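You operate a simulated robot arm through the tools that you are given. There is no shell and no other tool.

The job below is to be done with a simulated two-armed robot. You get a single attempt, and the scene is never put back.

Task
Set the gate air to the green mark and pace the gate to about 1.5 seconds.
Fine: air first; press TEST, turn the blue gate knob, TEST again; the last stroke, at the knob's last setting, reads within 0.15 s of it.

The check looks at the end state, three seconds after you hand in, the way a careful person would. Anything else that was tipped, shoved, dropped, spilled or broken makes it a failure.

Robot
Two 6-joint arms with two-finger parallel grippers on one trunk that stands fixed in place. Base frame: the origin is at the foot of the trunk, x ahead of it, y to its left, z up. Readings come in cm, degrees, newtons and seconds.
The left shoulder is at [6, 18.7, 102.2], the right one opposite. With the tool pointing down near the work surface each hand reaches from about 26 to 62 cm from the base axis, measured 20 degrees to its own side. Payload 1.57 kg a hand.
The TCP of each hand is the grasp point between the finger pads, 3 cm short of the fingertips. In the tool frame z runs along the fingers and y along their closing line. Largest opening 11 cm; finger width 2.4, thickness 1.2; the body of the gripper, 4.8 by 11.2 cm, starts 7.8 cm behind the TCP.
Orientation is told as [roll, pitch, yaw] about the base's x, y, z axes, in that order, counted from this pose: with the fingers straight down and closing along the base's y, the tool's x points along the base's -x, its y along +y and its z along -z.

Tools
- The arms move only by the tool arm_command. It takes "left_steps", "right_steps" or both (then of equal length, played together; a hand with none holds still); each is a list of rows, each a list of 7 numbers: the turn, a rotation vector about the tool's x, y, z in units of 120 degrees (1.0 is 120 degrees), then the shift along the tool's x, y, z in units of 400 mm (1.0 is 400 mm), then the opening, from 0 (shut) to 1 (fully open). In form: [[wx, wy, wz, x, y, z, grip], ...]. A call has 1 to 20 rows; each row is the pose to reach, as a shift and turn from the pose commanded when the call began, along the tool's axes at that moment. A call with a number of a shift or a turn outside -1 to 1 is refused whole. Each row takes 0.2 s and may step no farther than 5 cm and 8.6 degrees from the row before; otherwise, or with a gripper value out of range, the whole call is refused. A pose out of reach is approached as far as the arm can. The call stops where the force on the tool passes 40 N (or 10 N more than at its start, if that is more) or the arm is blocked; 0.2 s more then pass. The fingers move at their own pace (about 15.3 cm/s each) and stop on an object; they squeeze with about 43 N. The grip force told is the motor's: it shows also when the fingers shut on nothing. Time passes only in rows, and 0.2 s behind the last, so rows that repeat a pose let the fingers close. The reply holds the time, the measured pose of the TCP, the force on the tool along the base axes, the opening and the grip force, in the units named above and with some noise, with the torque about the TCP (base axes, N m) and any sound that the robot's microphone picked up, and new pictures: "pictures" is both (left out), scene, wrist or none (wrist: the cameras of the hands that moved).
- Cameras (640 x 400 px; columns grow to the right, rows downward): "scene" is now at [2.39, 0.55, 156.3]; the picture's right is [0.01, -1.00, 0.00], its down [-0.80, -0.01, -0.61] and it looks along [0.61, 0.01, -0.80] (base axes); focal length 345 px, centre (320, 200). "left" rides on the left gripper at [7, -1.6, -14.1] in its tool frame; the picture's right is [0.23, 0.97, 0.00], its down [-0.85, 0.20, -0.48] and it looks along [-0.47, 0.11, 0.88] (tool axes); focal length 222 px, centre (320, 200). "right" rides on the right gripper at [7, 1.6, -14.1] in its tool frame; the picture's right is [-0.23, 0.97, 0.00], its down [-0.86, -0.20, -0.48] and it looks along [-0.47, -0.11, 0.88] (tool axes); focal length 222 px, centre (320, 200). There is no depth. A picture from a camera that has moved, and an enlarged one, comes with that camera's place and axes in the base frame and with its lens. The place of the scene camera against the robot may be out by one fixed shift of up to 1.8 cm in any direction.
- raise_lower(by): slides the trunk up (or, below 0, down) by that many cm; the arms and the scene camera ride with it, the base frame stays. It gives what a move gives, with no picture.
- pan_tilt(pan, tilt): turns the head with the scene camera to pan (to the left, within 86 degrees either way) and tilt (down, from -29 to 69), counted from straight ahead of the robot. It gives what a move gives, and a new picture of the scene camera.
- inspect(camera, box): a new picture of the part [left, top, right, bottom] of that camera's present view, enlarged. The clock stands still meanwhile.
- job_done(): hands the job in; it is judged then, once.

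Places have to be worked out from the pictures, the camera data and where the tool is seen. Open the grippers and draw the arms clear of the work before you hand the job in, unless the task says otherwise.

The tools are called after "Call:" as name(argument=value, ...) on one line, values as JSON. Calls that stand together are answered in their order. arm_command: Moves the arms, as the interface text tells. Its arguments: {"type":"object","properties":{"left_steps":{"type":"array"},"right_steps":{"type":"array"},"pictures":{"type":"string","enum":["both","scene","wrist","none"]}},"required":[]} The other tools are called the same way: raise_lower (by) moves the trunk up or down; pan_tilt (pan, tilt) turns the head that bears the scene camera; inspect (camera, box) takes an enlarged picture of a part of a camera's view; job_done () hands the job in.

At the start:

```text
t: 0.0
left_tcp_pos: [44.03, 30.57, 98.9]
left_tool_rot: [0.1, -0.1, 0.0]
left_contact_force: [0.0, 0.4, 0.1]
left_torque: [-0.02, -0.01, -0.02]
left_opening: 10.98
left_grasp_force: 0.1
right_tcp_pos: [39.08, -11.12, 98.93]
right_tool_rot: [0.0, -0.1, 0.0]
right_contact_force: [-0.4, 0.3, 0.2]
right_torque: [-0.02, 0.03, -0.02]
right_opening: 11.0
right_grasp_force: 0.0
trunk travel left (down, up): [-65.0, 34.0]
head pan, tilt (commanded): [0.6, 52.8]
```

scene: 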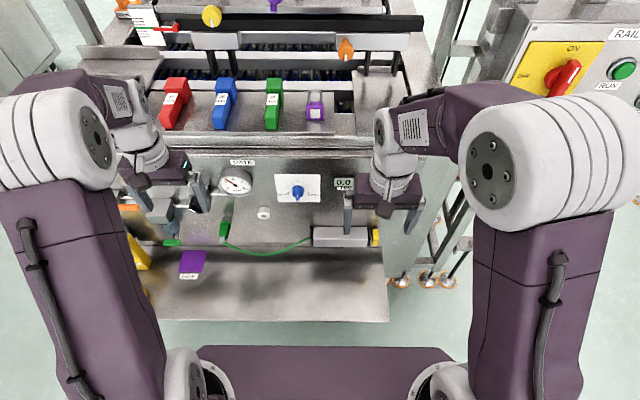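
right: 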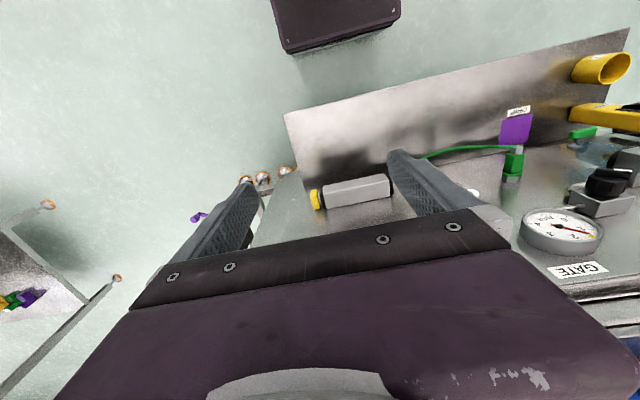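
left: 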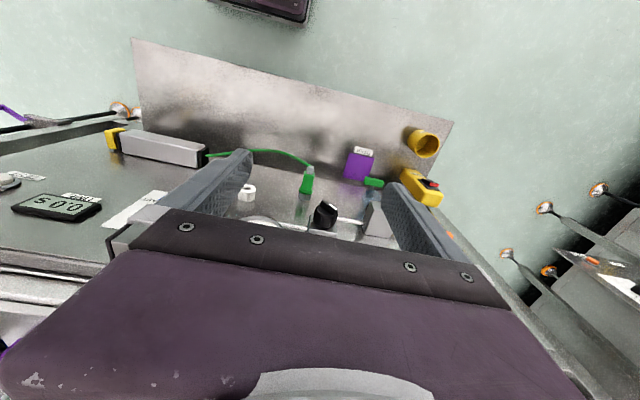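

I'll first look closely at the panel with the gauge, the knob and the TEST button, from the present views.

Call:
inspect(camera="scene", box=[200, 140, 400, 265])

Call:
inspect(camera="scene", box=[60, 140, 260, 265])

Call:
inspect(camera="left", box=[0, 80, 320, 280])

Call:
inspect(camera="right", box=[400, 80, 640, 300])

```text
3.20 times, centred on (300, 202) of scene
camera zoom: at [2.39, 0.55, 156.3], right [0.01, -1.0, 0.0], down [-0.8, -0.01, -0.61], along [0.61, 0.01, -0.8], focal length 1104 px, centre (384, 192)
```

zoom: 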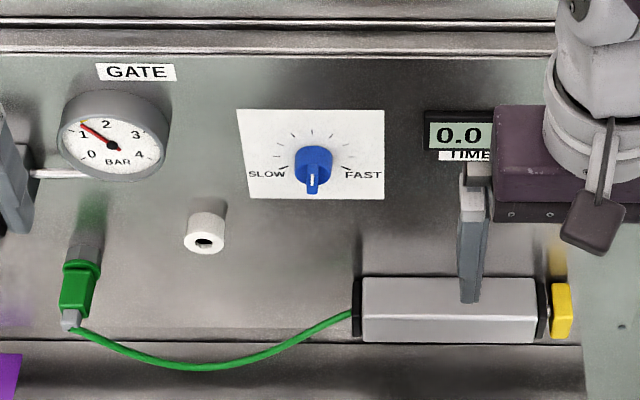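

```text
3.20 times, centred on (160, 202) of scene
camera zoom: at [2.39, 0.55, 156.3], right [0.01, -1.0, 0.0], down [-0.8, -0.01, -0.61], along [0.61, 0.01, -0.8], focal length 1104 px, centre (832, 192)
```

zoom: 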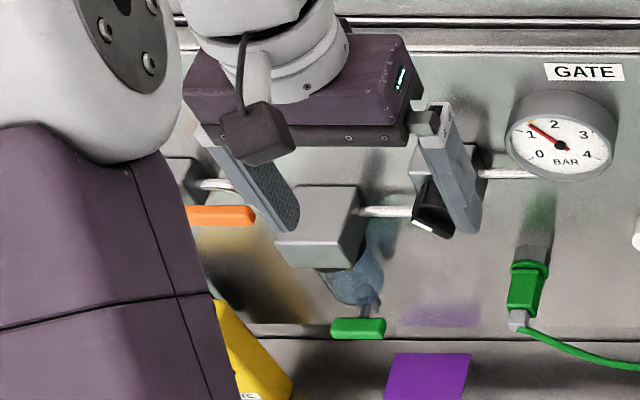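

```text
2.00 times, centred on (160, 180) of left
camera zoom: at [36.97, 28.83, 113.17], right [-0.23, 0.97, 0.0], down [0.85, 0.2, 0.48], along [0.47, 0.11, -0.88], focal length 444 px, centre (640, 240)
```

zoom: 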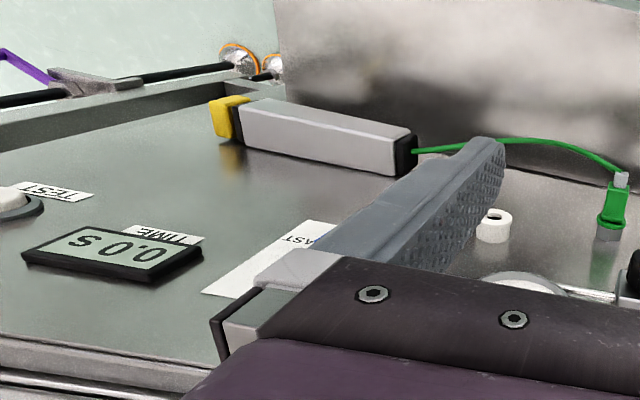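

```text
1.82 times, centred on (520, 190) of right
camera zoom: at [32.09, -9.43, 112.99], right [0.23, 0.97, 0.0], down [0.86, -0.2, 0.48], along [0.47, -0.11, -0.88], focal length 404 px, centre (-44, 218)
```

zoom: 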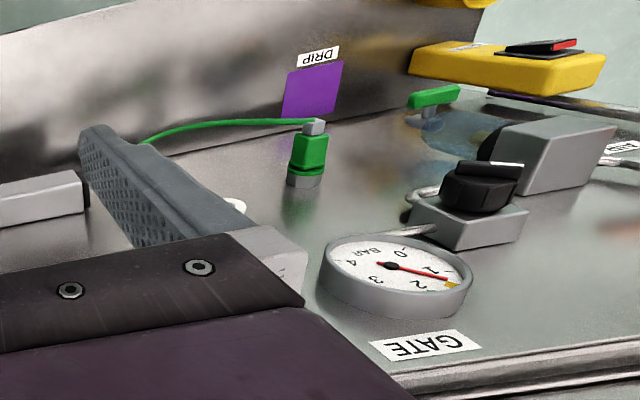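

The gauge sits left of the knob card, with a black knob on the air line beside it. I'll enlarge the gauge and the other parts to find the green mark.

Call:
inspect(camera="scene", box=[212, 155, 260, 203])

Call:
inspect(camera="right", box=[510, 190, 620, 270])

Call:
inspect(camera="scene", box=[270, 165, 330, 205])

Call:
inspect(camera="right", box=[540, 90, 640, 220])

```text
8.33 times, centred on (236, 179) of scene
camera zoom: at [2.39, 0.55, 156.3], right [0.01, -1.0, 0.0], down [-0.8, -0.01, -0.61], along [0.61, 0.01, -0.8], focal length 2876 px, centre (1020, 375)
```

zoom: 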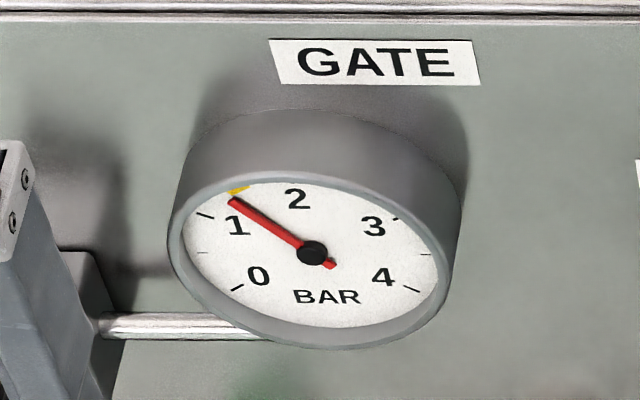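

```text
5.00 times, centred on (565, 230) of right
camera zoom: at [32.09, -9.43, 112.99], right [0.23, 0.97, 0.0], down [0.86, -0.2, 0.48], along [0.47, -0.11, -0.88], focal length 1111 px, centre (-905, 50)
```

zoom: 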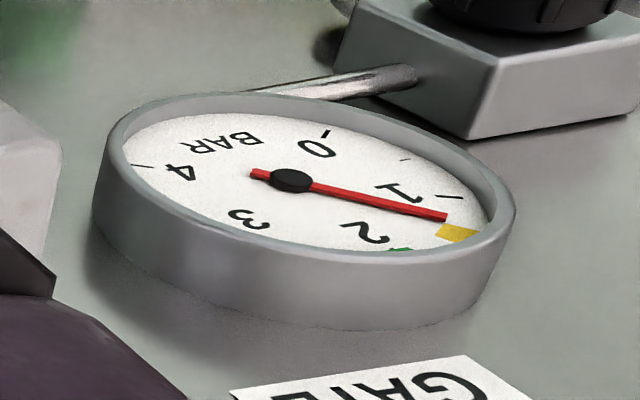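

```text
10.00 times, centred on (300, 185) of scene
camera zoom: at [2.39, 0.55, 156.3], right [0.01, -1.0, 0.0], down [-0.8, -0.01, -0.61], along [0.61, 0.01, -0.8], focal length 3452 px, centre (520, 350)
```

zoom: 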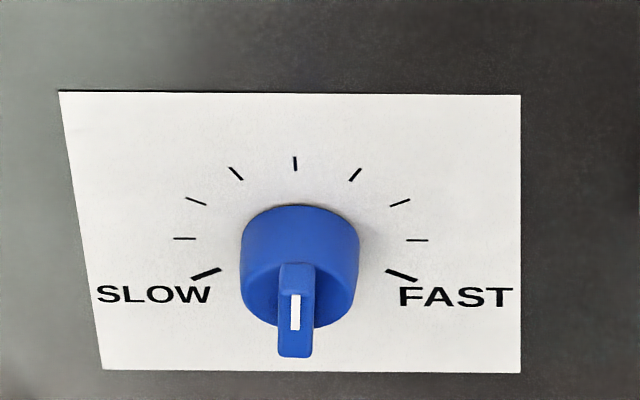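

```text
3.08 times, centred on (590, 155) of right
camera zoom: at [32.09, -9.43, 112.99], right [0.23, 0.97, 0.0], down [0.86, -0.2, 0.48], along [0.47, -0.11, -0.88], focal length 684 px, centre (-511, 338)
```

zoom: 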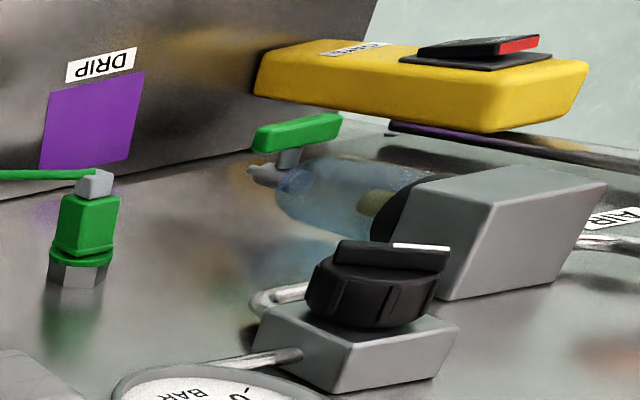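

The gauge has a yellow mark near 1.4 and a green one near 2, and the needle is at about 1.25. The panel is vertical at about x = 65, with the knobs pointing at me. I'll draw both hands back and outward to clear the view.

Call:
arm_command(left_steps=[[0, 0, 0, 0.08, 0.08, 0, 0.6], [0, 0, 0, 0.16, 0.16, 0, 0.6], [0, 0, 0, 0.22, 0.24, 0, 0.6], [0, 0, 0, 0.26, 0.32, 0, 0.6]], right_steps=[[0, 0, 0, 0.06, -0.1, 0, 0.6], [0, 0, 0, 0.1, -0.2, 0, 0.6], [0, 0, 0, 0.14, -0.3, 0, 0.6], [0, 0, 0, 0.16, -0.4, 0, 0.6]], pictures="both")

```text
t: 1.0
left_tcp_pos: [33.64, 43.32, 98.88]
left_tool_rot: [0.1, 0.1, 0.0]
left_contact_force: [0.1, 0.0, 0.7]
left_torque: [0.0, -0.03, 0.02]
left_opening: 6.61
left_grasp_force: 0.0
right_tcp_pos: [32.54, -27.0, 99.06]
right_tool_rot: [0.0, 0.1, 0.1]
right_contact_force: [-0.4, -0.9, -0.2]
right_torque: [0.01, -0.01, 0.0]
right_opening: 6.62
right_grasp_force: 0.0
trunk travel left (down, up): [-65.0, 34.0]
head pan, tilt (commanded): [0.6, 52.8]
camera scene: at [2.3, 0.53, 156.3], right [0.01, -1.0, 0.0], down [-0.8, -0.01, -0.61], along [0.61, 0.01, -0.8], focal length 345 px, centre (320, 200)
camera right: at [25.52, -25.36, 113.09], right [0.23, 0.97, 0.0], down [0.86, -0.2, 0.48], along [0.47, -0.11, -0.88], focal length 222 px, centre (320, 200)
camera left: at [26.59, 41.59, 113.09], right [-0.23, 0.97, 0.0], down [0.85, 0.2, 0.48], along [0.47, 0.11, -0.88], focal length 222 px, centre (320, 200)
```

scene: 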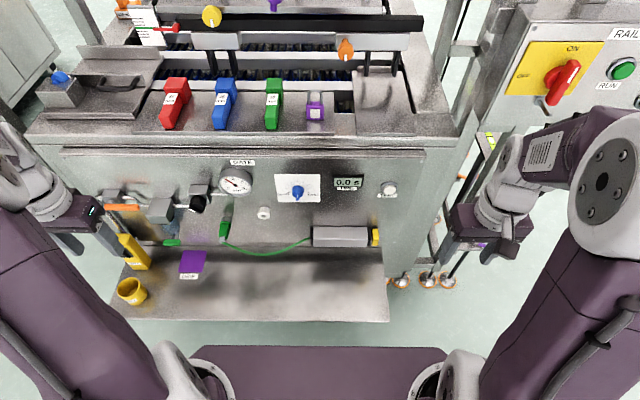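
right: 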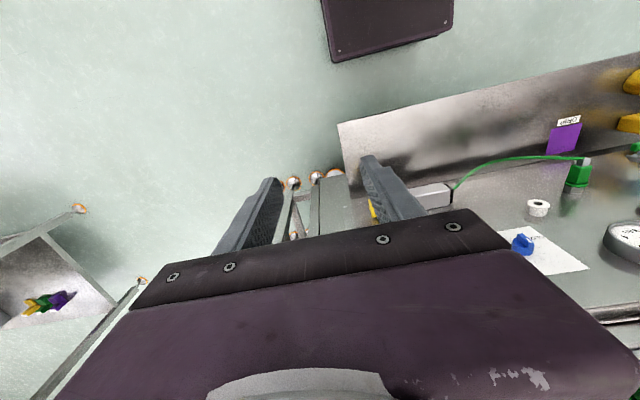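
left: 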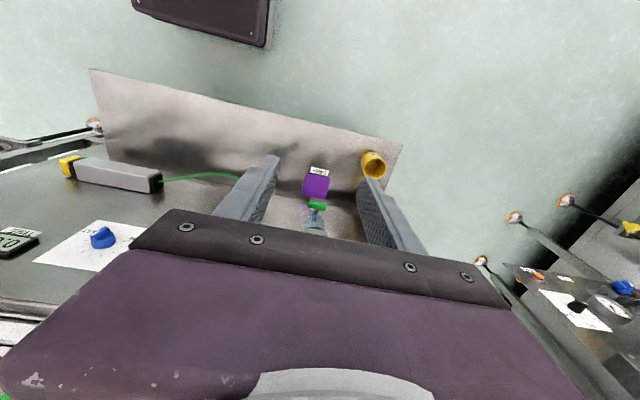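

The panel is now clear. I'll enlarge the regulator and air line, the timer and TEST button, the gate mechanism above and the notes on the left.

Call:
inspect(camera="scene", box=[100, 150, 260, 250])

Call:
inspect(camera="scene", box=[270, 155, 430, 255])

Call:
inspect(camera="scene", box=[120, 0, 280, 100])

Call:
inspect(camera="scene", box=[180, 175, 220, 220])

Call:
inspect(camera="scene", box=[360, 170, 410, 205])

```text
4.00 times, centred on (180, 200) of scene
camera zoom: at [2.3, 0.53, 156.3], right [0.01, -1.0, 0.0], down [-0.8, -0.01, -0.61], along [0.61, 0.01, -0.8], focal length 1381 px, centre (880, 200)
```

zoom: 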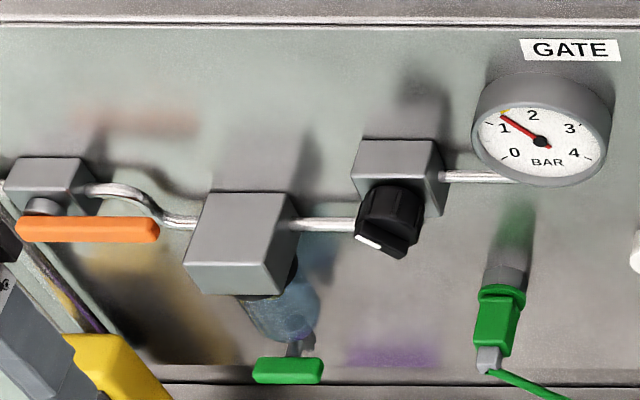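

```text
4.00 times, centred on (350, 205) of scene
camera zoom: at [2.3, 0.53, 156.3], right [0.01, -1.0, 0.0], down [-0.8, -0.01, -0.61], along [0.61, 0.01, -0.8], focal length 1381 px, centre (200, 180)
```

zoom: 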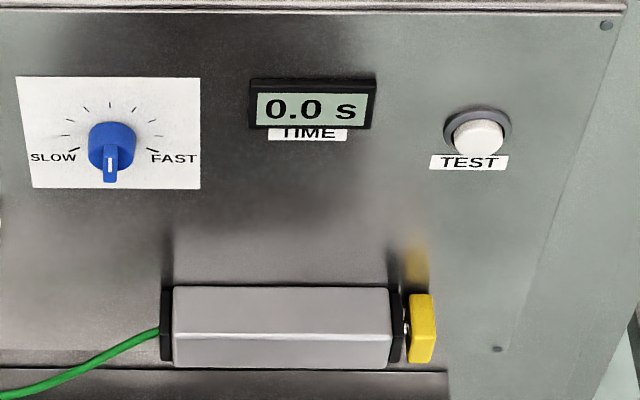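

```text
4.00 times, centred on (200, 50) of scene
camera zoom: at [2.3, 0.53, 156.3], right [0.01, -1.0, 0.0], down [-0.8, -0.01, -0.61], along [0.61, 0.01, -0.8], focal length 1381 px, centre (800, 800)
```

zoom: 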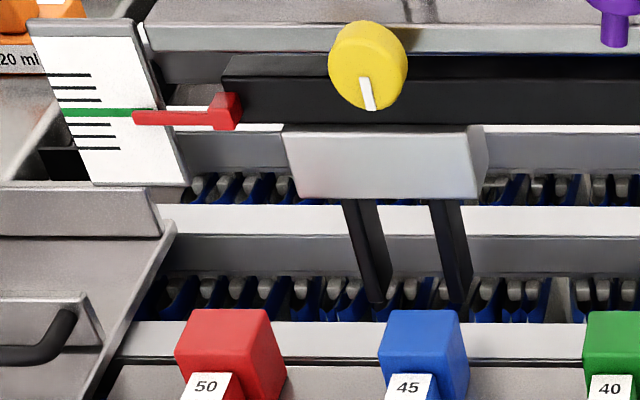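

```text
8.89 times, centred on (200, 198) of scene
camera zoom: at [2.3, 0.53, 156.3], right [0.01, -1.0, 0.0], down [-0.8, -0.01, -0.61], along [0.61, 0.01, -0.8], focal length 3068 px, centre (1387, 222)
```

zoom: 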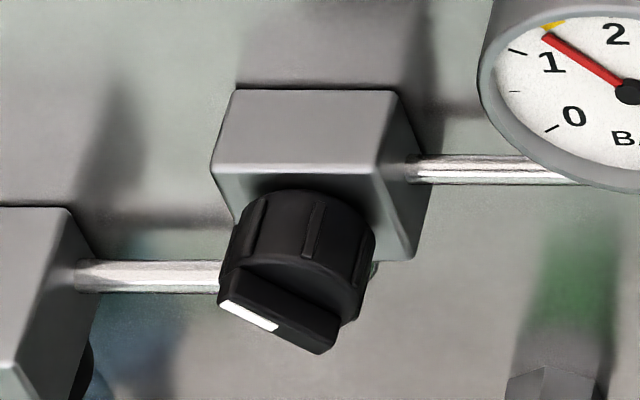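

```text
11.43 times, centred on (385, 188) of scene
camera zoom: at [2.3, 0.53, 156.3], right [0.01, -1.0, 0.0], down [-0.8, -0.01, -0.61], along [0.61, 0.01, -0.8], focal length 3945 px, centre (-423, 343)
```

zoom: 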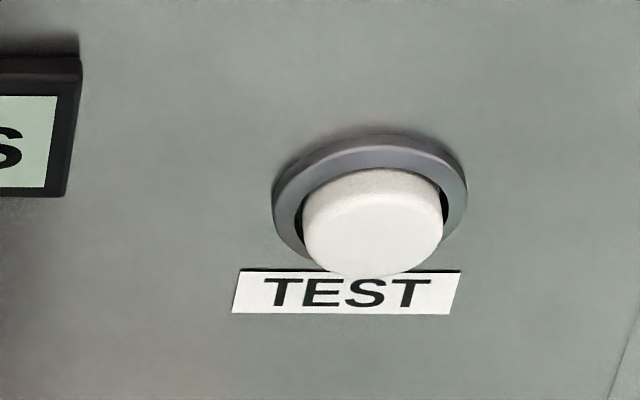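

The regulator is the black knob left of the gauge, TEST is right of the timer, and the blue knob is on its card between SLOW and FAST. I'll turn the left hand to point at the panel, with its TCP well short of it, so its camera sees the regulator and gauge close up.

Call:
arm_command(left_steps=[[0, -0.0625, 0, -0.025, -0.03, 0.01, 0.6], [0, -0.125, 0, -0.05, -0.06, 0.03, 0.6], [0, -0.1875, 0, -0.075, -0.09, 0.05, 0.6], [0, -0.25, 0, -0.1, -0.12, 0.07, 0.6], [0, -0.3125, 0, -0.125, -0.15, 0.1, 0.6], [0, -0.375, 0, -0.15, -0.18, 0.13, 0.6], [0, -0.4375, 0, -0.175, -0.21, 0.16, 0.6], [0, -0.5, 0, -0.2, -0.24, 0.19, 0.6], [0, -0.5625, 0, -0.225, -0.27, 0.22, 0.6], [0, -0.625, 0, -0.25, -0.3, 0.25, 0.6], [0, -0.6875, 0, -0.26, -0.32, 0.28, 0.6], [0, -0.75, 0, -0.27, -0.33, 0.31, 0.6]], pictures="both")

```text
t: 3.6
left_tcp_pos: [57.37, 41.18, 87.8]
left_tool_rot: [-77.1, -87.3, 75.8]
left_contact_force: [0.7, -0.3, 0.5]
left_torque: [-0.03, -0.06, -0.05]
left_opening: 6.6
left_grasp_force: 0.1
left hand out of reach, approached as far as the arm can: row 7, 8, 9, 10, 11, 12
right_tcp_pos: [32.68, -26.87, 98.94]
right_tool_rot: [-0.2, 0.1, 0.0]
right_contact_force: [0.8, -0.2, -0.3]
right_torque: [-0.03, -0.01, -0.02]
right_opening: 6.61
right_grasp_force: 0.1
trunk travel left (down, up): [-65.0, 34.0]
head pan, tilt (commanded): [0.6, 52.8]
camera scene: at [2.54, 0.74, 156.31], right [0.01, -1.0, 0.0], down [-0.8, -0.01, -0.6], along [0.6, 0.01, -0.8], focal length 345 px, centre (320, 200)
camera left: at [42.97, 39.49, 81.04], right [0.02, 0.96, -0.27], down [-0.46, 0.25, 0.85], along [0.89, 0.11, 0.45], focal length 222 px, centre (320, 200)
```

scene: 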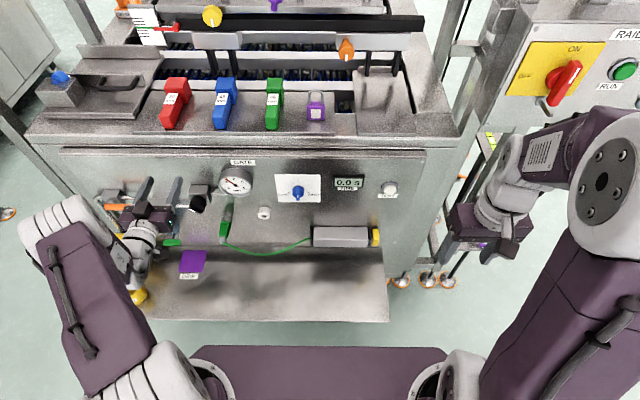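
left: 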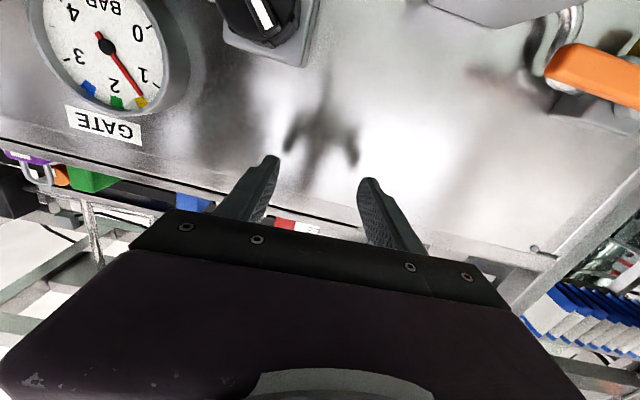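

The close view now shows three marks on the gauge (yellow, green, blue), though the arm could not fold far enough for the pose I wanted. I'll enlarge the gauge and regulator from here.

Call:
inspect(camera="left", box=[20, 0, 212, 120])

Call:
inspect(camera="left", box=[190, 0, 350, 100])

Call:
inspect(camera="scene", box=[90, 160, 250, 260])

```text
3.33 times, centred on (116, 60) of left
camera zoom: at [42.97, 39.49, 81.04], right [0.02, 0.96, -0.27], down [-0.46, 0.25, 0.85], along [0.89, 0.11, 0.45], focal length 740 px, centre (1000, 667)
```

zoom: 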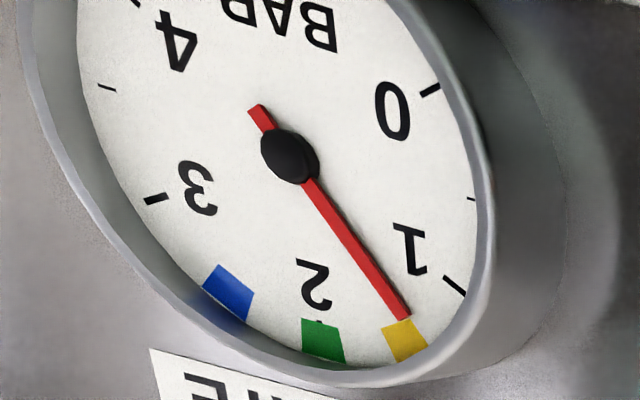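

```text
4.00 times, centred on (270, 50) of left
camera zoom: at [42.97, 39.49, 81.04], right [0.02, 0.96, -0.27], down [-0.46, 0.25, 0.85], along [0.89, 0.11, 0.45], focal length 888 px, centre (520, 800)
```

zoom: 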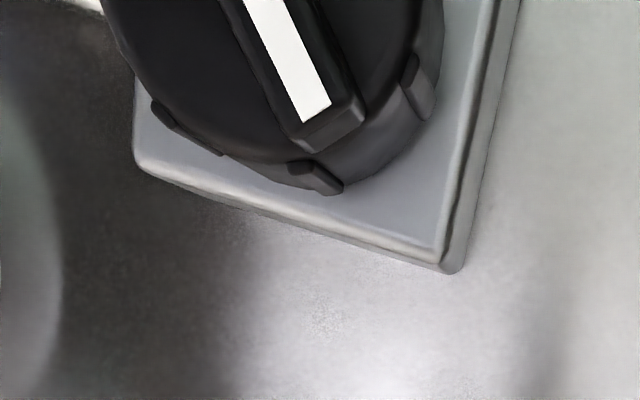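

```text
4.00 times, centred on (170, 210) of scene
camera zoom: at [2.54, 0.74, 156.31], right [0.01, -1.0, 0.0], down [-0.8, -0.01, -0.6], along [0.6, 0.01, -0.8], focal length 1381 px, centre (920, 160)
```

zoom: 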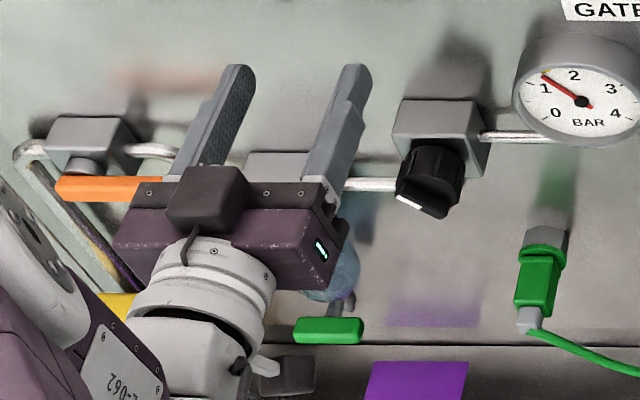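

The green mark is at 2.0 bar, and the regulator pointer (about 47° left of upright) seems to match 1.3 bar, so upright should give 2.0. At this trunk height the arm can't fold enough, so I'll tip the left hand half down and back, away from the deck lip, before raising the trunk.

Call:
arm_command(left_steps=[[0, 0.0625, 0, 0, 0, -0.02, 0.6], [0, 0.125, 0, 0, 0, -0.04, 0.6], [0, 0.1875, 0, 0, 0, -0.06, 0.6], [0, 0.25, 0, 0, 0, -0.08, 0.6], [0, 0.3125, 0, 0, 0, -0.1, 0.6], [0, 0.375, 0, 0, 0, -0.12, 0.6]], pictures="none")

```text
t: 5.0
left_tcp_pos: [52.37, 40.65, 87.77]
left_tool_rot: [-3.5, -44.2, 1.0]
left_contact_force: [-0.5, 0.9, -0.1]
left_torque: [-0.03, 0.03, -0.01]
left_opening: 6.61
left_grasp_force: 0.0
right_tcp_pos: [32.61, -26.9, 99.01]
right_tool_rot: [0.0, 0.0, 0.0]
right_contact_force: [0.3, -0.3, 0.4]
right_torque: [0.03, 0.01, 0.02]
right_opening: 6.6
right_grasp_force: 0.0
trunk travel left (down, up): [-65.0, 34.0]
head pan, tilt (commanded): [0.6, 52.8]
```

The left hand is now clear at x ≈ 52, tilted 44°. I'll raise the trunk 14 cm to give the arm room to fold.

Call:
raise_lower(by=14)

```text
t: 6.7
left_tcp_pos: [52.34, 40.69, 101.82]
left_tool_rot: [-3.5, -44.1, 1.0]
left_contact_force: [0.6, -0.6, 0.4]
left_torque: [0.03, -0.01, 0.0]
left_opening: 6.58
left_grasp_force: 0.0
right_tcp_pos: [32.58, -26.85, 112.99]
right_tool_rot: [0.0, 0.0, 0.0]
right_contact_force: [-0.2, 0.0, 0.3]
right_torque: [0.03, 0.03, -0.03]
right_opening: 6.62
right_grasp_force: 0.0
trunk travel left (down, up): [-79.0, 20.0]
head pan, tilt (commanded): [0.6, 52.8]
```

The left hand is now at z ≈ 102. I'll bring it down in front of the regulator, short of it at x ≈ 50, while levelling it to point straight at the panel.

Call:
arm_command(left_steps=[[0, -0.0383, 0, 0.042, -0.0155, 0.0352, 0.6], [0, -0.0766, 0, 0.084, -0.031, 0.0704, 0.6], [0, -0.1149, 0, 0.126, -0.0465, 0.1056, 0.6], [0, -0.1532, 0, 0.168, -0.062, 0.1408, 0.6], [0, -0.1915, 0, 0.21, -0.0775, 0.176, 0.6], [0, -0.2298, 0, 0.252, -0.093, 0.2112, 0.6], [0, -0.2681, 0, 0.294, -0.1085, 0.2464, 0.6], [0, -0.3064, 0, 0.336, -0.124, 0.2816, 0.6], [0, -0.3447, 0, 0.378, -0.1395, 0.3168, 0.6], [0, -0.383, 0, 0.42, -0.155, 0.352, 0.6]], pictures="both")

```text
t: 8.9
left_tcp_pos: [50.25, 33.69, 80.05]
left_tool_rot: [-99.1, -87.4, 97.7]
left_contact_force: [-0.9, -0.5, -0.1]
left_torque: [0.04, 0.02, 0.01]
left_opening: 6.58
left_grasp_force: 0.0
left hand out of reach, approached as far as the arm can: row 3, 4, 5, 6, 7, 8, 9, 10
right_tcp_pos: [32.59, -26.98, 112.9]
right_tool_rot: [0.0, 0.0, 0.0]
right_contact_force: [0.7, -0.1, 0.0]
right_torque: [-0.02, 0.04, 0.0]
right_opening: 6.64
right_grasp_force: 0.1
trunk travel left (down, up): [-79.0, 20.0]
head pan, tilt (commanded): [0.6, 52.8]
camera scene: at [2.33, 0.5, 170.31], right [0.01, -1.0, 0.0], down [-0.8, -0.01, -0.61], along [0.61, 0.01, -0.8], focal length 345 px, centre (320, 200)
camera left: at [36.03, 32.04, 73.07], right [0.03, 0.96, -0.27], down [-0.48, 0.25, 0.84], along [0.88, 0.11, 0.47], focal length 222 px, centre (320, 200)
```

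scene: 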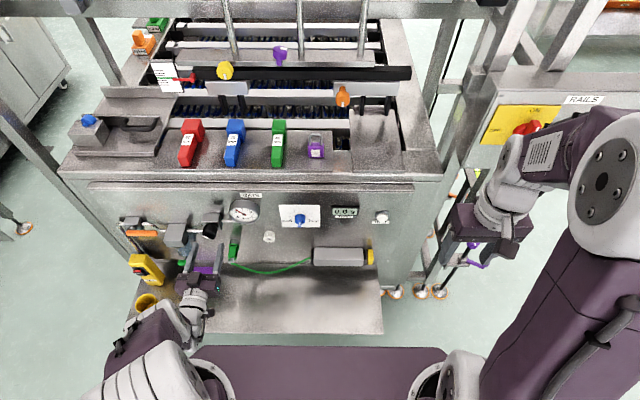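
left: 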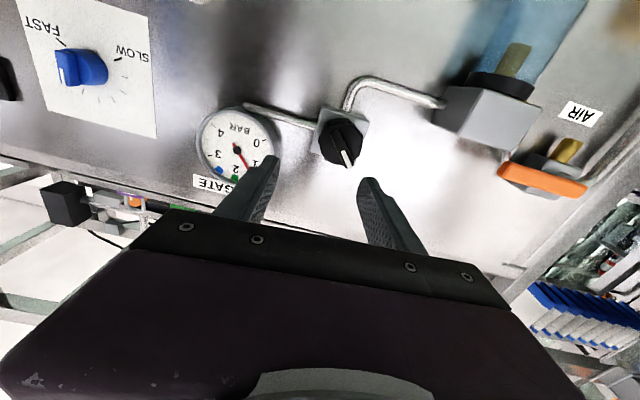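

The hand is in front of the regulator. I'll check the arm's clearance from the yellow cup and tray, and look at the regulator fin, blue knob and gauge closely.

Call:
inspect(camera="scene", box=[100, 200, 300, 325])

Call:
inspect(camera="left", box=[290, 90, 410, 180])

Call:
inspect(camera="left", box=[0, 0, 200, 125])

Call:
inspect(camera="left", box=[190, 95, 290, 195])

```text
3.20 times, centred on (200, 262) of scene
camera zoom: at [2.33, 0.5, 170.31], right [0.01, -1.0, 0.0], down [-0.8, -0.01, -0.61], along [0.61, 0.01, -0.8], focal length 1104 px, centre (704, 0)
```

zoom: 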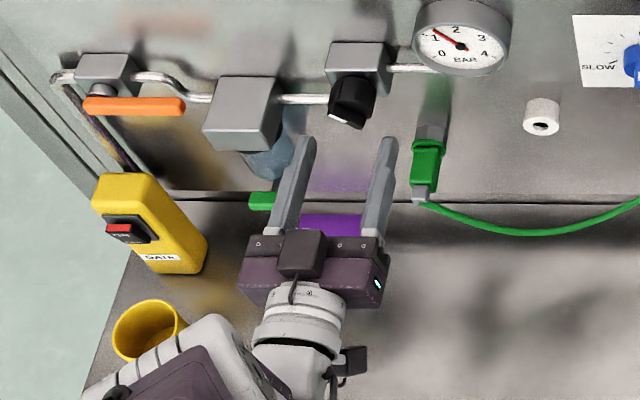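

```text
4.44 times, centred on (350, 135) of left
camera zoom: at [36.03, 32.04, 73.07], right [0.03, 0.96, -0.27], down [-0.48, 0.25, 0.84], along [0.88, 0.11, 0.47], focal length 987 px, centre (187, 489)
```

zoom: 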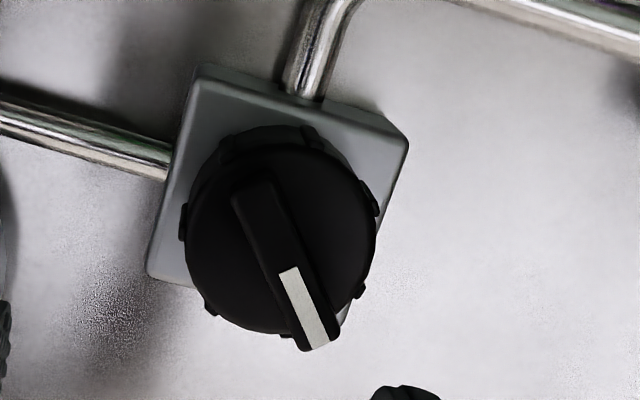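

```text
3.20 times, centred on (100, 62) of left
camera zoom: at [36.03, 32.04, 73.07], right [0.03, 0.96, -0.27], down [-0.48, 0.25, 0.84], along [0.88, 0.11, 0.47], focal length 711 px, centre (1024, 640)
```

zoom: 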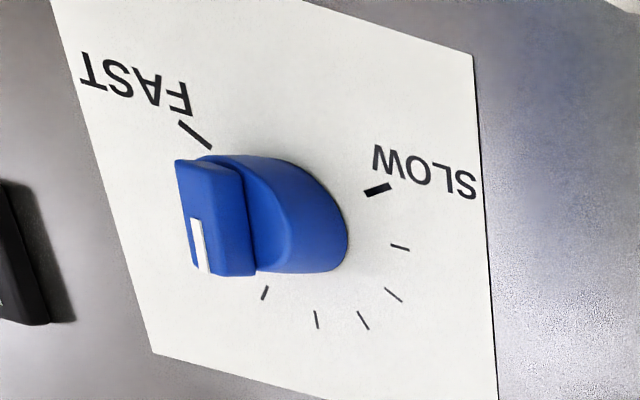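

```text
4.00 times, centred on (240, 145) of left
camera zoom: at [36.03, 32.04, 73.07], right [0.03, 0.96, -0.27], down [-0.48, 0.25, 0.84], along [0.88, 0.11, 0.47], focal length 888 px, centre (640, 420)
```

zoom: 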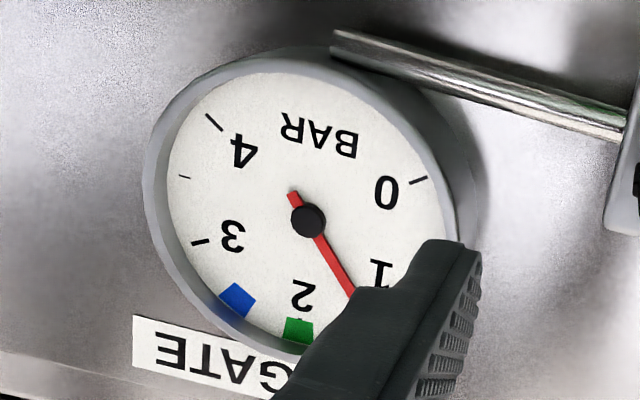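

The fin's centre works out at about y = 34.95, z = 78.2. Its front is at x ≈ 56.3, with the pointer 46° counter-clockwise of upright. I'll roll the left hand −46° about its pointing axis, narrow the fingers to about 2.6 cm and line up on the knob axis, still 2 cm short of contact.

Call:
arm_command(left_steps=[[-0.002, -0.0003, -0.0603, 0.0075, 0.0057, 0.005, 0.4], [-0.004, -0.0006, -0.1206, 0.015, 0.0114, 0.01, 0.3], [-0.006, -0.0009, -0.1809, 0.0225, 0.0171, 0.015, 0.236], [-0.008, -0.0011, -0.2411, 0.03, 0.0228, 0.02, 0.236], [-0.01, -0.0014, -0.3014, 0.0375, 0.0286, 0.025, 0.236], [-0.0122, -0.0017, -0.3617, 0.045, 0.0343, 0.03, 0.236]], pictures="both")

```text
t: 10.3
left_tcp_pos: [51.08, 35.06, 78.85]
left_tool_rot: [-89.8, -47.5, 89.6]
left_contact_force: [-0.8, 0.8, 0.0]
left_torque: [-0.01, 0.02, -0.01]
left_opening: 2.57
left_grasp_force: 0.0
left hand out of reach, approached as far as the arm can: row 4, 5, 6
right_tcp_pos: [32.7, -27.08, 112.97]
right_tool_rot: [-0.1, 0.1, 0.1]
right_contact_force: [-1.1, 0.2, 1.3]
right_torque: [0.0, 0.02, 0.0]
right_opening: 6.56
right_grasp_force: 0.1
trunk travel left (down, up): [-79.0, 20.0]
head pan, tilt (commanded): [0.6, 52.8]
camera scene: at [2.44, 0.59, 170.3], right [0.01, -1.0, 0.0], down [-0.8, -0.01, -0.6], along [0.6, 0.01, -0.8], focal length 345 px, centre (320, 200)
camera left: at [36.92, 29.05, 74.92], right [0.0, 0.56, -0.83], down [-0.48, 0.73, 0.5], along [0.88, 0.39, 0.27], focal length 222 px, centre (320, 200)
```

scene: 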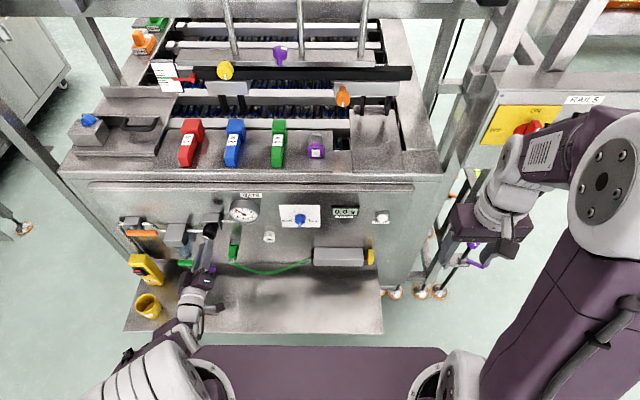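
left: 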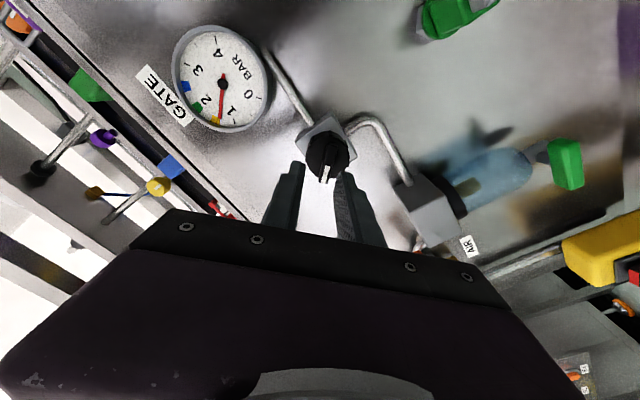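

The hand points straight at the knob, rolled −42.5°, with the TCP at [51.1, 35.1, 78.9]. I'll check the fin's alignment between the fingers.

Call:
inspect(camera="left", box=[260, 100, 390, 220])

Call:
inspect(camera="scene", box=[160, 195, 260, 260])

```text
3.33 times, centred on (325, 160) of left
camera zoom: at [36.92, 29.05, 74.92], right [0.0, 0.56, -0.83], down [-0.48, 0.73, 0.5], along [0.88, 0.39, 0.27], focal length 740 px, centre (303, 333)
```

zoom: 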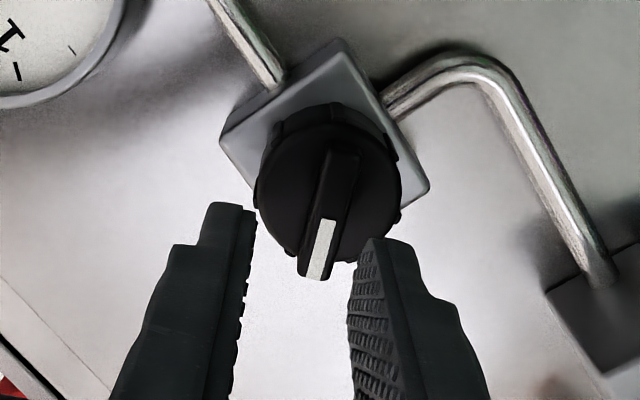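

```text
6.15 times, centred on (210, 228) of scene
camera zoom: at [2.44, 0.59, 170.3], right [0.01, -1.0, 0.0], down [-0.8, -0.01, -0.6], along [0.6, 0.01, -0.8], focal length 2124 px, centre (997, 31)
```

zoom: 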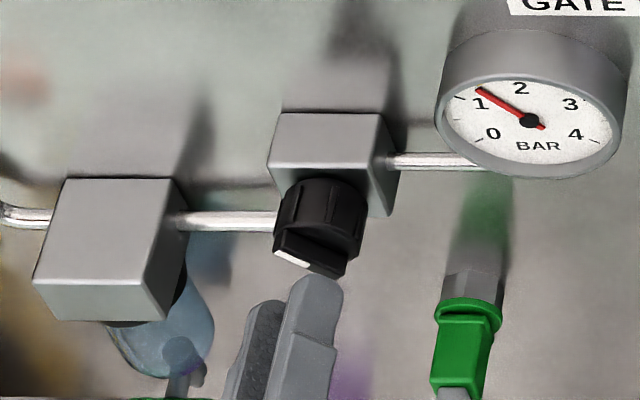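

Three views agree that the knob axis is at about y = 34.9, z = 78.05, with the fin at −45°. I'll advance so the fingertips straddle the fin just short of the knob face, and then look.

Call:
arm_command(left_steps=[[0, 0, -0.0104, 0.0088, 0.0053, 0.015, 0.236], [0, 0, -0.0208, 0.0175, 0.0105, 0.03, 0.236], [0, 0, -0.0208, 0.0175, 0.0105, 0.045, 0.236], [0, 0, -0.0208, 0.0175, 0.0105, 0.06, 0.236], [0, 0, -0.0208, 0.0175, 0.0105, 0.073, 0.236], [0, 0, -0.0208, 0.0175, 0.0105, 0.073, 0.236]], pictures="both")

```text
t: 11.7
left_tcp_pos: [52.95, 34.42, 80.04]
left_tool_rot: [-89.9, -45.1, 89.8]
left_contact_force: [-2.0, -0.2, 0.4]
left_torque: [-0.03, 0.01, 0.08]
left_opening: 2.64
left_grasp_force: 0.0
left hand out of reach, approached as far as the arm can: row 1, 2, 3, 4, 5, 6
right_tcp_pos: [32.44, -26.89, 112.95]
right_tool_rot: [0.1, 0.1, 0.1]
right_contact_force: [0.0, 0.1, 0.3]
right_torque: [-0.01, -0.03, -0.02]
right_opening: 6.58
right_grasp_force: 0.1
trunk travel left (down, up): [-79.0, 20.0]
head pan, tilt (commanded): [0.6, 52.8]
camera scene: at [2.27, 0.57, 170.3], right [0.01, -1.0, 0.0], down [-0.8, -0.01, -0.61], along [0.61, 0.01, -0.8], focal length 345 px, centre (320, 200)
camera left: at [38.88, 28.41, 76.18], right [0.0, 0.53, -0.85], down [-0.48, 0.75, 0.47], along [0.88, 0.4, 0.25], focal length 222 px, centre (320, 200)
```

scene: 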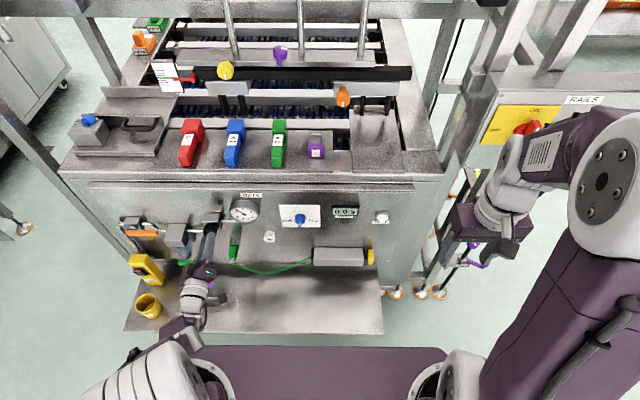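
left: 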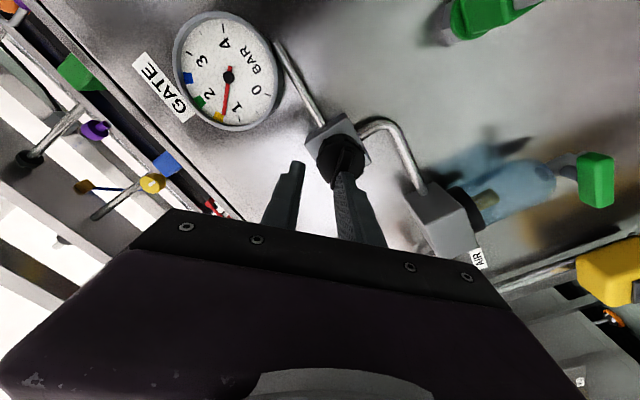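

The arm stopped short and high at [53.0, 34.4, 80.0] by its reach, not by contact. I'll look at its configuration and at the fingers near the knob.

Call:
inspect(camera="scene", box=[60, 200, 320, 400])

Call:
inspect(camera="left", box=[260, 100, 390, 220])

```text
2.00 times, centred on (190, 300) of scene
camera zoom: at [2.27, 0.57, 170.3], right [0.01, -1.0, 0.0], down [-0.8, -0.01, -0.61], along [0.61, 0.01, -0.8], focal length 690 px, centre (580, 0)
```

zoom: 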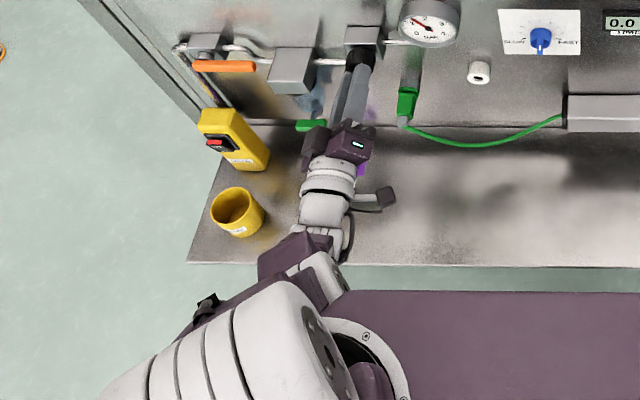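

```text
3.33 times, centred on (325, 160) of left
camera zoom: at [38.88, 28.41, 76.18], right [0.0, 0.53, -0.85], down [-0.48, 0.75, 0.47], along [0.88, 0.4, 0.25], focal length 740 px, centre (303, 333)
```

zoom: 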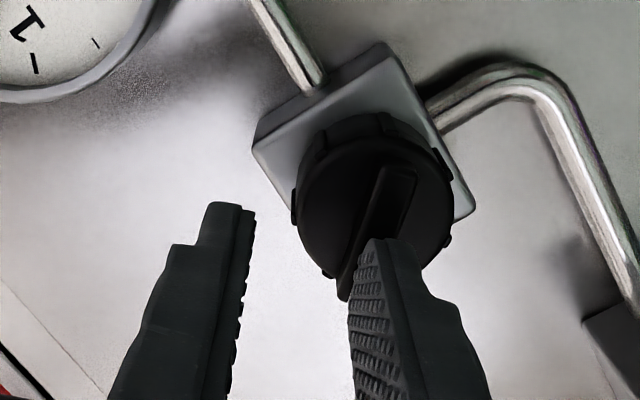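

The fingertips are just in front of the fin but the hand sits 2 cm too high at the arm's limit. I'll back off 3 cm, then lower the trunk 5 cm so the knob falls inside the reach.

Call:
arm_command(left_steps=[[0, 0, 0, 0, 0, -0.04, 0.236], [0, 0, 0, 0, 0, -0.075, 0.236]], pictures="none")

Call:
raise_lower(by=-5)

```text
t: 12.3
left_tcp_pos: [51.81, 34.63, 79.54]
left_tool_rot: [-90.1, -45.2, 89.9]
left_contact_force: [0.1, -0.5, 0.2]
left_torque: [0.0, 0.0, 0.0]
left_opening: 2.61
left_grasp_force: 0.1
left hand out of reach, approached as far as the arm can: row 1, 2
right_tcp_pos: [32.53, -26.94, 113.03]
right_tool_rot: [0.0, 0.0, 0.1]
right_contact_force: [0.0, -0.4, -0.1]
right_torque: [-0.02, -0.03, 0.01]
right_opening: 6.62
right_grasp_force: 0.0
trunk travel left (down, up): [-79.0, 20.0]
head pan, tilt (commanded): [0.6, 52.8]
```

```text
t: 13.2
left_tcp_pos: [51.68, 34.64, 74.46]
left_tool_rot: [-90.0, -45.2, 89.9]
left_contact_force: [-0.6, -0.3, 0.2]
left_torque: [-0.01, 0.0, 0.01]
left_opening: 2.59
left_grasp_force: 0.0
right_tcp_pos: [32.62, -26.98, 107.89]
right_tool_rot: [0.0, -0.1, 0.0]
right_contact_force: [-0.8, -0.8, -0.5]
right_torque: [-0.02, 0.0, 0.0]
right_opening: 6.6
right_grasp_force: 0.0
trunk travel left (down, up): [-74.0, 25.0]
head pan, tilt (commanded): [0.6, 52.8]
```

Level poses at this shoulder height sit on the arm's joint limits. A lower shoulder with the elbow up should suit pointing forward better, and give a more frontal scene view. First I'll unroll the left hand here, then tip it down, back and up, before lowering the trunk.

Call:
arm_command(left_steps=[[0, 0, 0.059, 0.001, -0.0044, -0.007, 0.236], [0, 0, 0.118, 0.002, -0.0088, -0.014, 0.236], [0, 0, 0.177, 0.003, -0.0132, -0.021, 0.236], [0, 0, 0.236, 0.004, -0.0176, -0.028, 0.236], [0, 0, 0.295, 0.005, -0.022, -0.035, 0.236], [0, 0, 0.354, 0.005, -0.0265, -0.042, 0.236]], pictures="none")

```text
t: 14.6
left_tcp_pos: [47.25, 32.02, 71.94]
left_tool_rot: [-96.3, -87.7, 96.2]
left_contact_force: [0.8, 0.0, -0.6]
left_torque: [-0.01, -0.03, -0.01]
left_opening: 2.59
left_grasp_force: 0.0
left hand out of reach, approached as far as the arm can: row 2, 3, 4, 5, 6
right_tcp_pos: [32.57, -26.86, 107.91]
right_tool_rot: [0.1, 0.1, 0.0]
right_contact_force: [0.1, 0.5, -0.6]
right_torque: [-0.02, -0.01, 0.02]
right_opening: 6.62
right_grasp_force: 0.1
trunk travel left (down, up): [-74.0, 25.0]
head pan, tilt (commanded): [0.6, 52.8]
```

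Now I'll lift the left hand to about z = 102 at x ≈ 46 while tipping it 45° down.

Call:
arm_command(left_steps=[[0, 0.0375, 0, -0.06, 0.015, -0.003, 0.236], [0, 0.075, 0, -0.13, 0.03, -0.006, 0.236], [0, 0.1125, 0, -0.21, 0.045, -0.009, 0.236], [0, 0.15, 0, -0.29, 0.06, -0.012, 0.236], [0, 0.1875, 0, -0.37, 0.075, -0.015, 0.236], [0, 0.225, 0, -0.45, 0.09, -0.018, 0.236], [0, 0.2625, 0, -0.53, 0.105, -0.021, 0.236], [0, 0.3, 0, -0.61, 0.12, -0.024, 0.236], [0, 0.3375, 0, -0.68, 0.135, -0.027, 0.236], [0, 0.375, 0, -0.75, 0.15, -0.03, 0.236]], pictures="scene")

```text
t: 16.8
left_tcp_pos: [39.53, 32.69, 54.95]
left_tool_rot: [-3.1, -45.5, 2.2]
left_contact_force: [-0.1, 0.1, 0.6]
left_torque: [-0.01, -0.01, 0.02]
left_opening: 2.61
left_grasp_force: 0.0
left hand out of reach, approached as far as the arm can: row 1, 2, 3, 4, 5, 6, 7, 8, 9, 10
right_tcp_pos: [32.52, -26.93, 107.96]
right_tool_rot: [-0.1, -0.1, 0.0]
right_contact_force: [0.0, -0.6, -0.7]
right_torque: [0.0, 0.01, -0.01]
right_opening: 6.59
right_grasp_force: 0.0
trunk travel left (down, up): [-74.0, 25.0]
head pan, tilt (commanded): [0.6, 52.8]
camera scene: at [2.35, 0.58, 165.3], right [0.01, -1.0, 0.0], down [-0.8, -0.01, -0.61], along [0.61, 0.01, -0.8], focal length 345 px, centre (320, 200)
```

scene: 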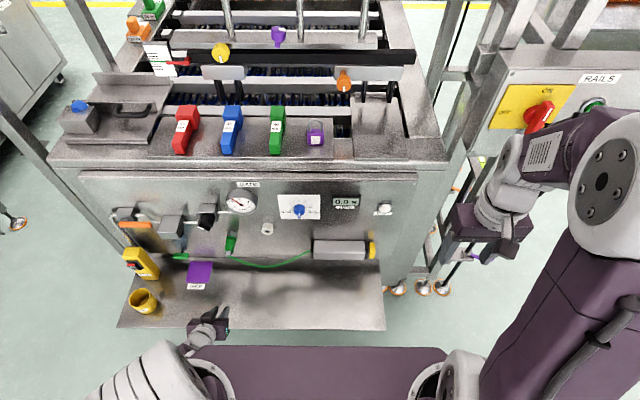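

The arm's solver drifted the hand down instead of up: it is at [39.5, 32.7, 55], just above the tray, with no contact force. I'll look at the arm's configuration before moving again.

Call:
inspect(camera="scene", box=[60, 240, 316, 400])

Call:
inspect(camera="left", box=[0, 0, 640, 400])

Call:
inspect(camera="right", box=[0, 0, 640, 400])

```text
2.50 times, centred on (188, 320) of scene
camera zoom: at [2.35, 0.58, 165.3], right [0.01, -1.0, 0.0], down [-0.8, -0.01, -0.61], along [0.61, 0.01, -0.8], focal length 863 px, centre (650, -100)
```

zoom: 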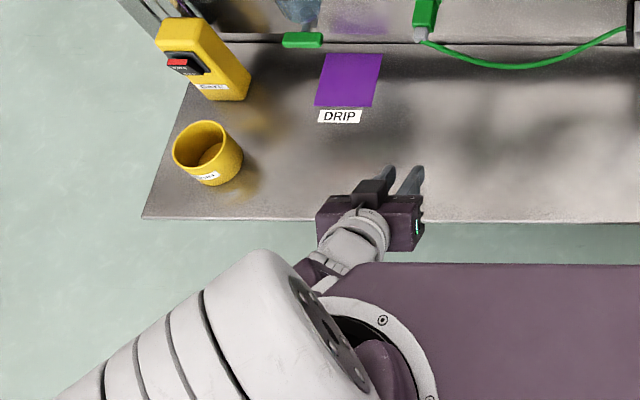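

```text
1.00 times, centred on (320, 200) of left (not enlarged: the box is as wide or as high as the picture)
camera zoom: at [24.28, 31.15, 59.9], right [-0.16, 0.97, -0.2], down [0.26, 0.23, 0.94], along [0.95, 0.1, -0.29], focal length 222 px, centre (320, 200)
```

zoom: 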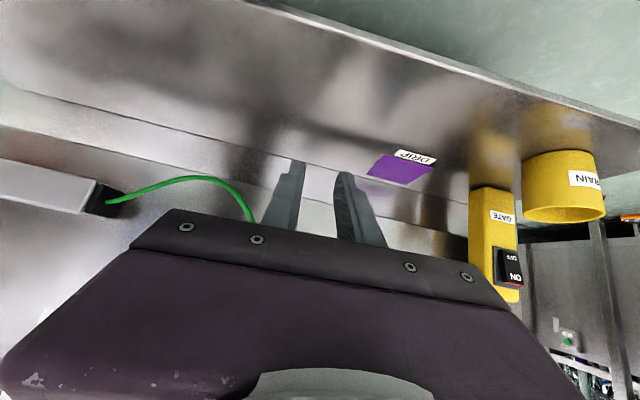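

```text
1.00 times, centred on (320, 200) of right (not enlarged: the box is as wide or as high as the picture)
camera zoom: at [25.59, -25.28, 122.1], right [0.23, 0.97, 0.0], down [0.86, -0.2, 0.48], along [0.47, -0.11, -0.88], focal length 222 px, centre (320, 200)
```

zoom: 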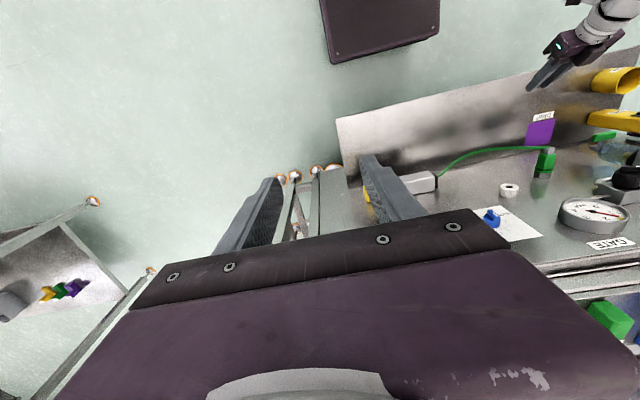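

The wrist centre seems stuck while only the wrist turned. I'll raise the trunk 15 cm to get the hand clear of the tray, then test small upward moves.

Call:
raise_lower(by=15)

Call:
arm_command(left_steps=[[0, 0, 0, -0.03, 0, -0.03, 0.3], [0, 0, 0, -0.06, 0, -0.06, 0.3], [0, 0, 0, -0.09, 0, -0.09, 0.3]], pictures="scene")

```text
t: 18.5
left_tcp_pos: [39.29, 32.63, 69.93]
left_tool_rot: [-3.1, -45.6, 2.2]
left_contact_force: [-1.0, -0.4, 0.1]
left_torque: [-0.01, -0.01, -0.01]
left_opening: 2.62
left_grasp_force: 0.0
right_tcp_pos: [32.57, -26.82, 122.84]
right_tool_rot: [-0.1, 0.0, -0.1]
right_contact_force: [0.1, -1.1, -1.2]
right_torque: [0.03, 0.01, 0.0]
right_opening: 6.62
right_grasp_force: 0.1
trunk travel left (down, up): [-89.0, 10.0]
head pan, tilt (commanded): [0.6, 52.8]
```

```text
t: 19.3
left_tcp_pos: [39.42, 32.64, 69.98]
left_tool_rot: [-3.0, -45.6, 2.2]
left_contact_force: [-1.2, 0.6, -0.3]
left_torque: [-0.02, 0.01, 0.03]
left_opening: 3.33
left_grasp_force: 0.0
left hand out of reach, approached as far as the arm can: row 1, 2, 3
right_tcp_pos: [32.71, -26.9, 122.97]
right_tool_rot: [0.1, 0.0, -0.1]
right_contact_force: [0.6, 0.1, 0.0]
right_torque: [0.02, 0.0, -0.02]
right_opening: 6.61
right_grasp_force: 0.0
trunk travel left (down, up): [-89.0, 10.0]
head pan, tilt (commanded): [0.6, 52.8]
camera scene: at [2.39, 0.55, 180.3], right [0.01, -1.0, 0.0], down [-0.8, -0.01, -0.61], along [0.61, 0.01, -0.8], focal length 345 px, centre (320, 200)
```

scene: 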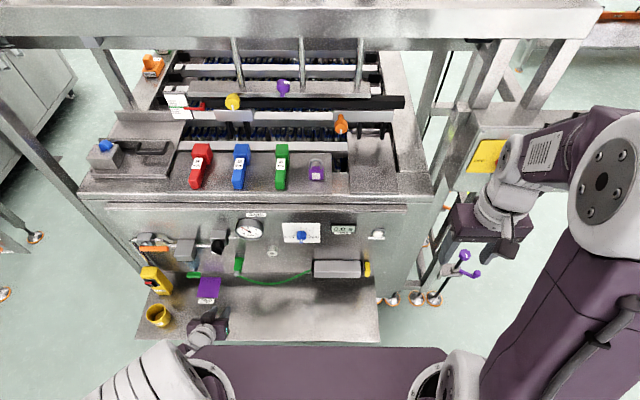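

Straight up/back does nothing from here, so a joint is at its limit. I'll probe forward motion, which stays clear with the hand 22 cm above the tray.

Call:
arm_command(left_steps=[[0, 0, 0, -0.05, 0, 0.05, 0.3], [0, 0, 0, -0.1, 0, 0.1, 0.3], [0, 0, 0, -0.14, 0, 0.14, 0.3]], pictures="none")

```text
t: 20.1
left_tcp_pos: [43.7, 32.43, 71.18]
left_tool_rot: [-3.1, -45.6, 2.1]
left_contact_force: [0.5, -0.6, 0.0]
left_torque: [-0.01, 0.03, 0.02]
left_opening: 3.3
left_grasp_force: 0.0
left hand out of reach, approached as far as the arm can: row 1, 2, 3
right_tcp_pos: [32.6, -27.01, 122.83]
right_tool_rot: [0.0, 0.0, 0.0]
right_contact_force: [0.5, -0.3, 0.3]
right_torque: [0.01, -0.01, -0.03]
right_opening: 6.61
right_grasp_force: 0.1
trunk travel left (down, up): [-89.0, 10.0]
head pan, tilt (commanded): [0.6, 52.8]
```

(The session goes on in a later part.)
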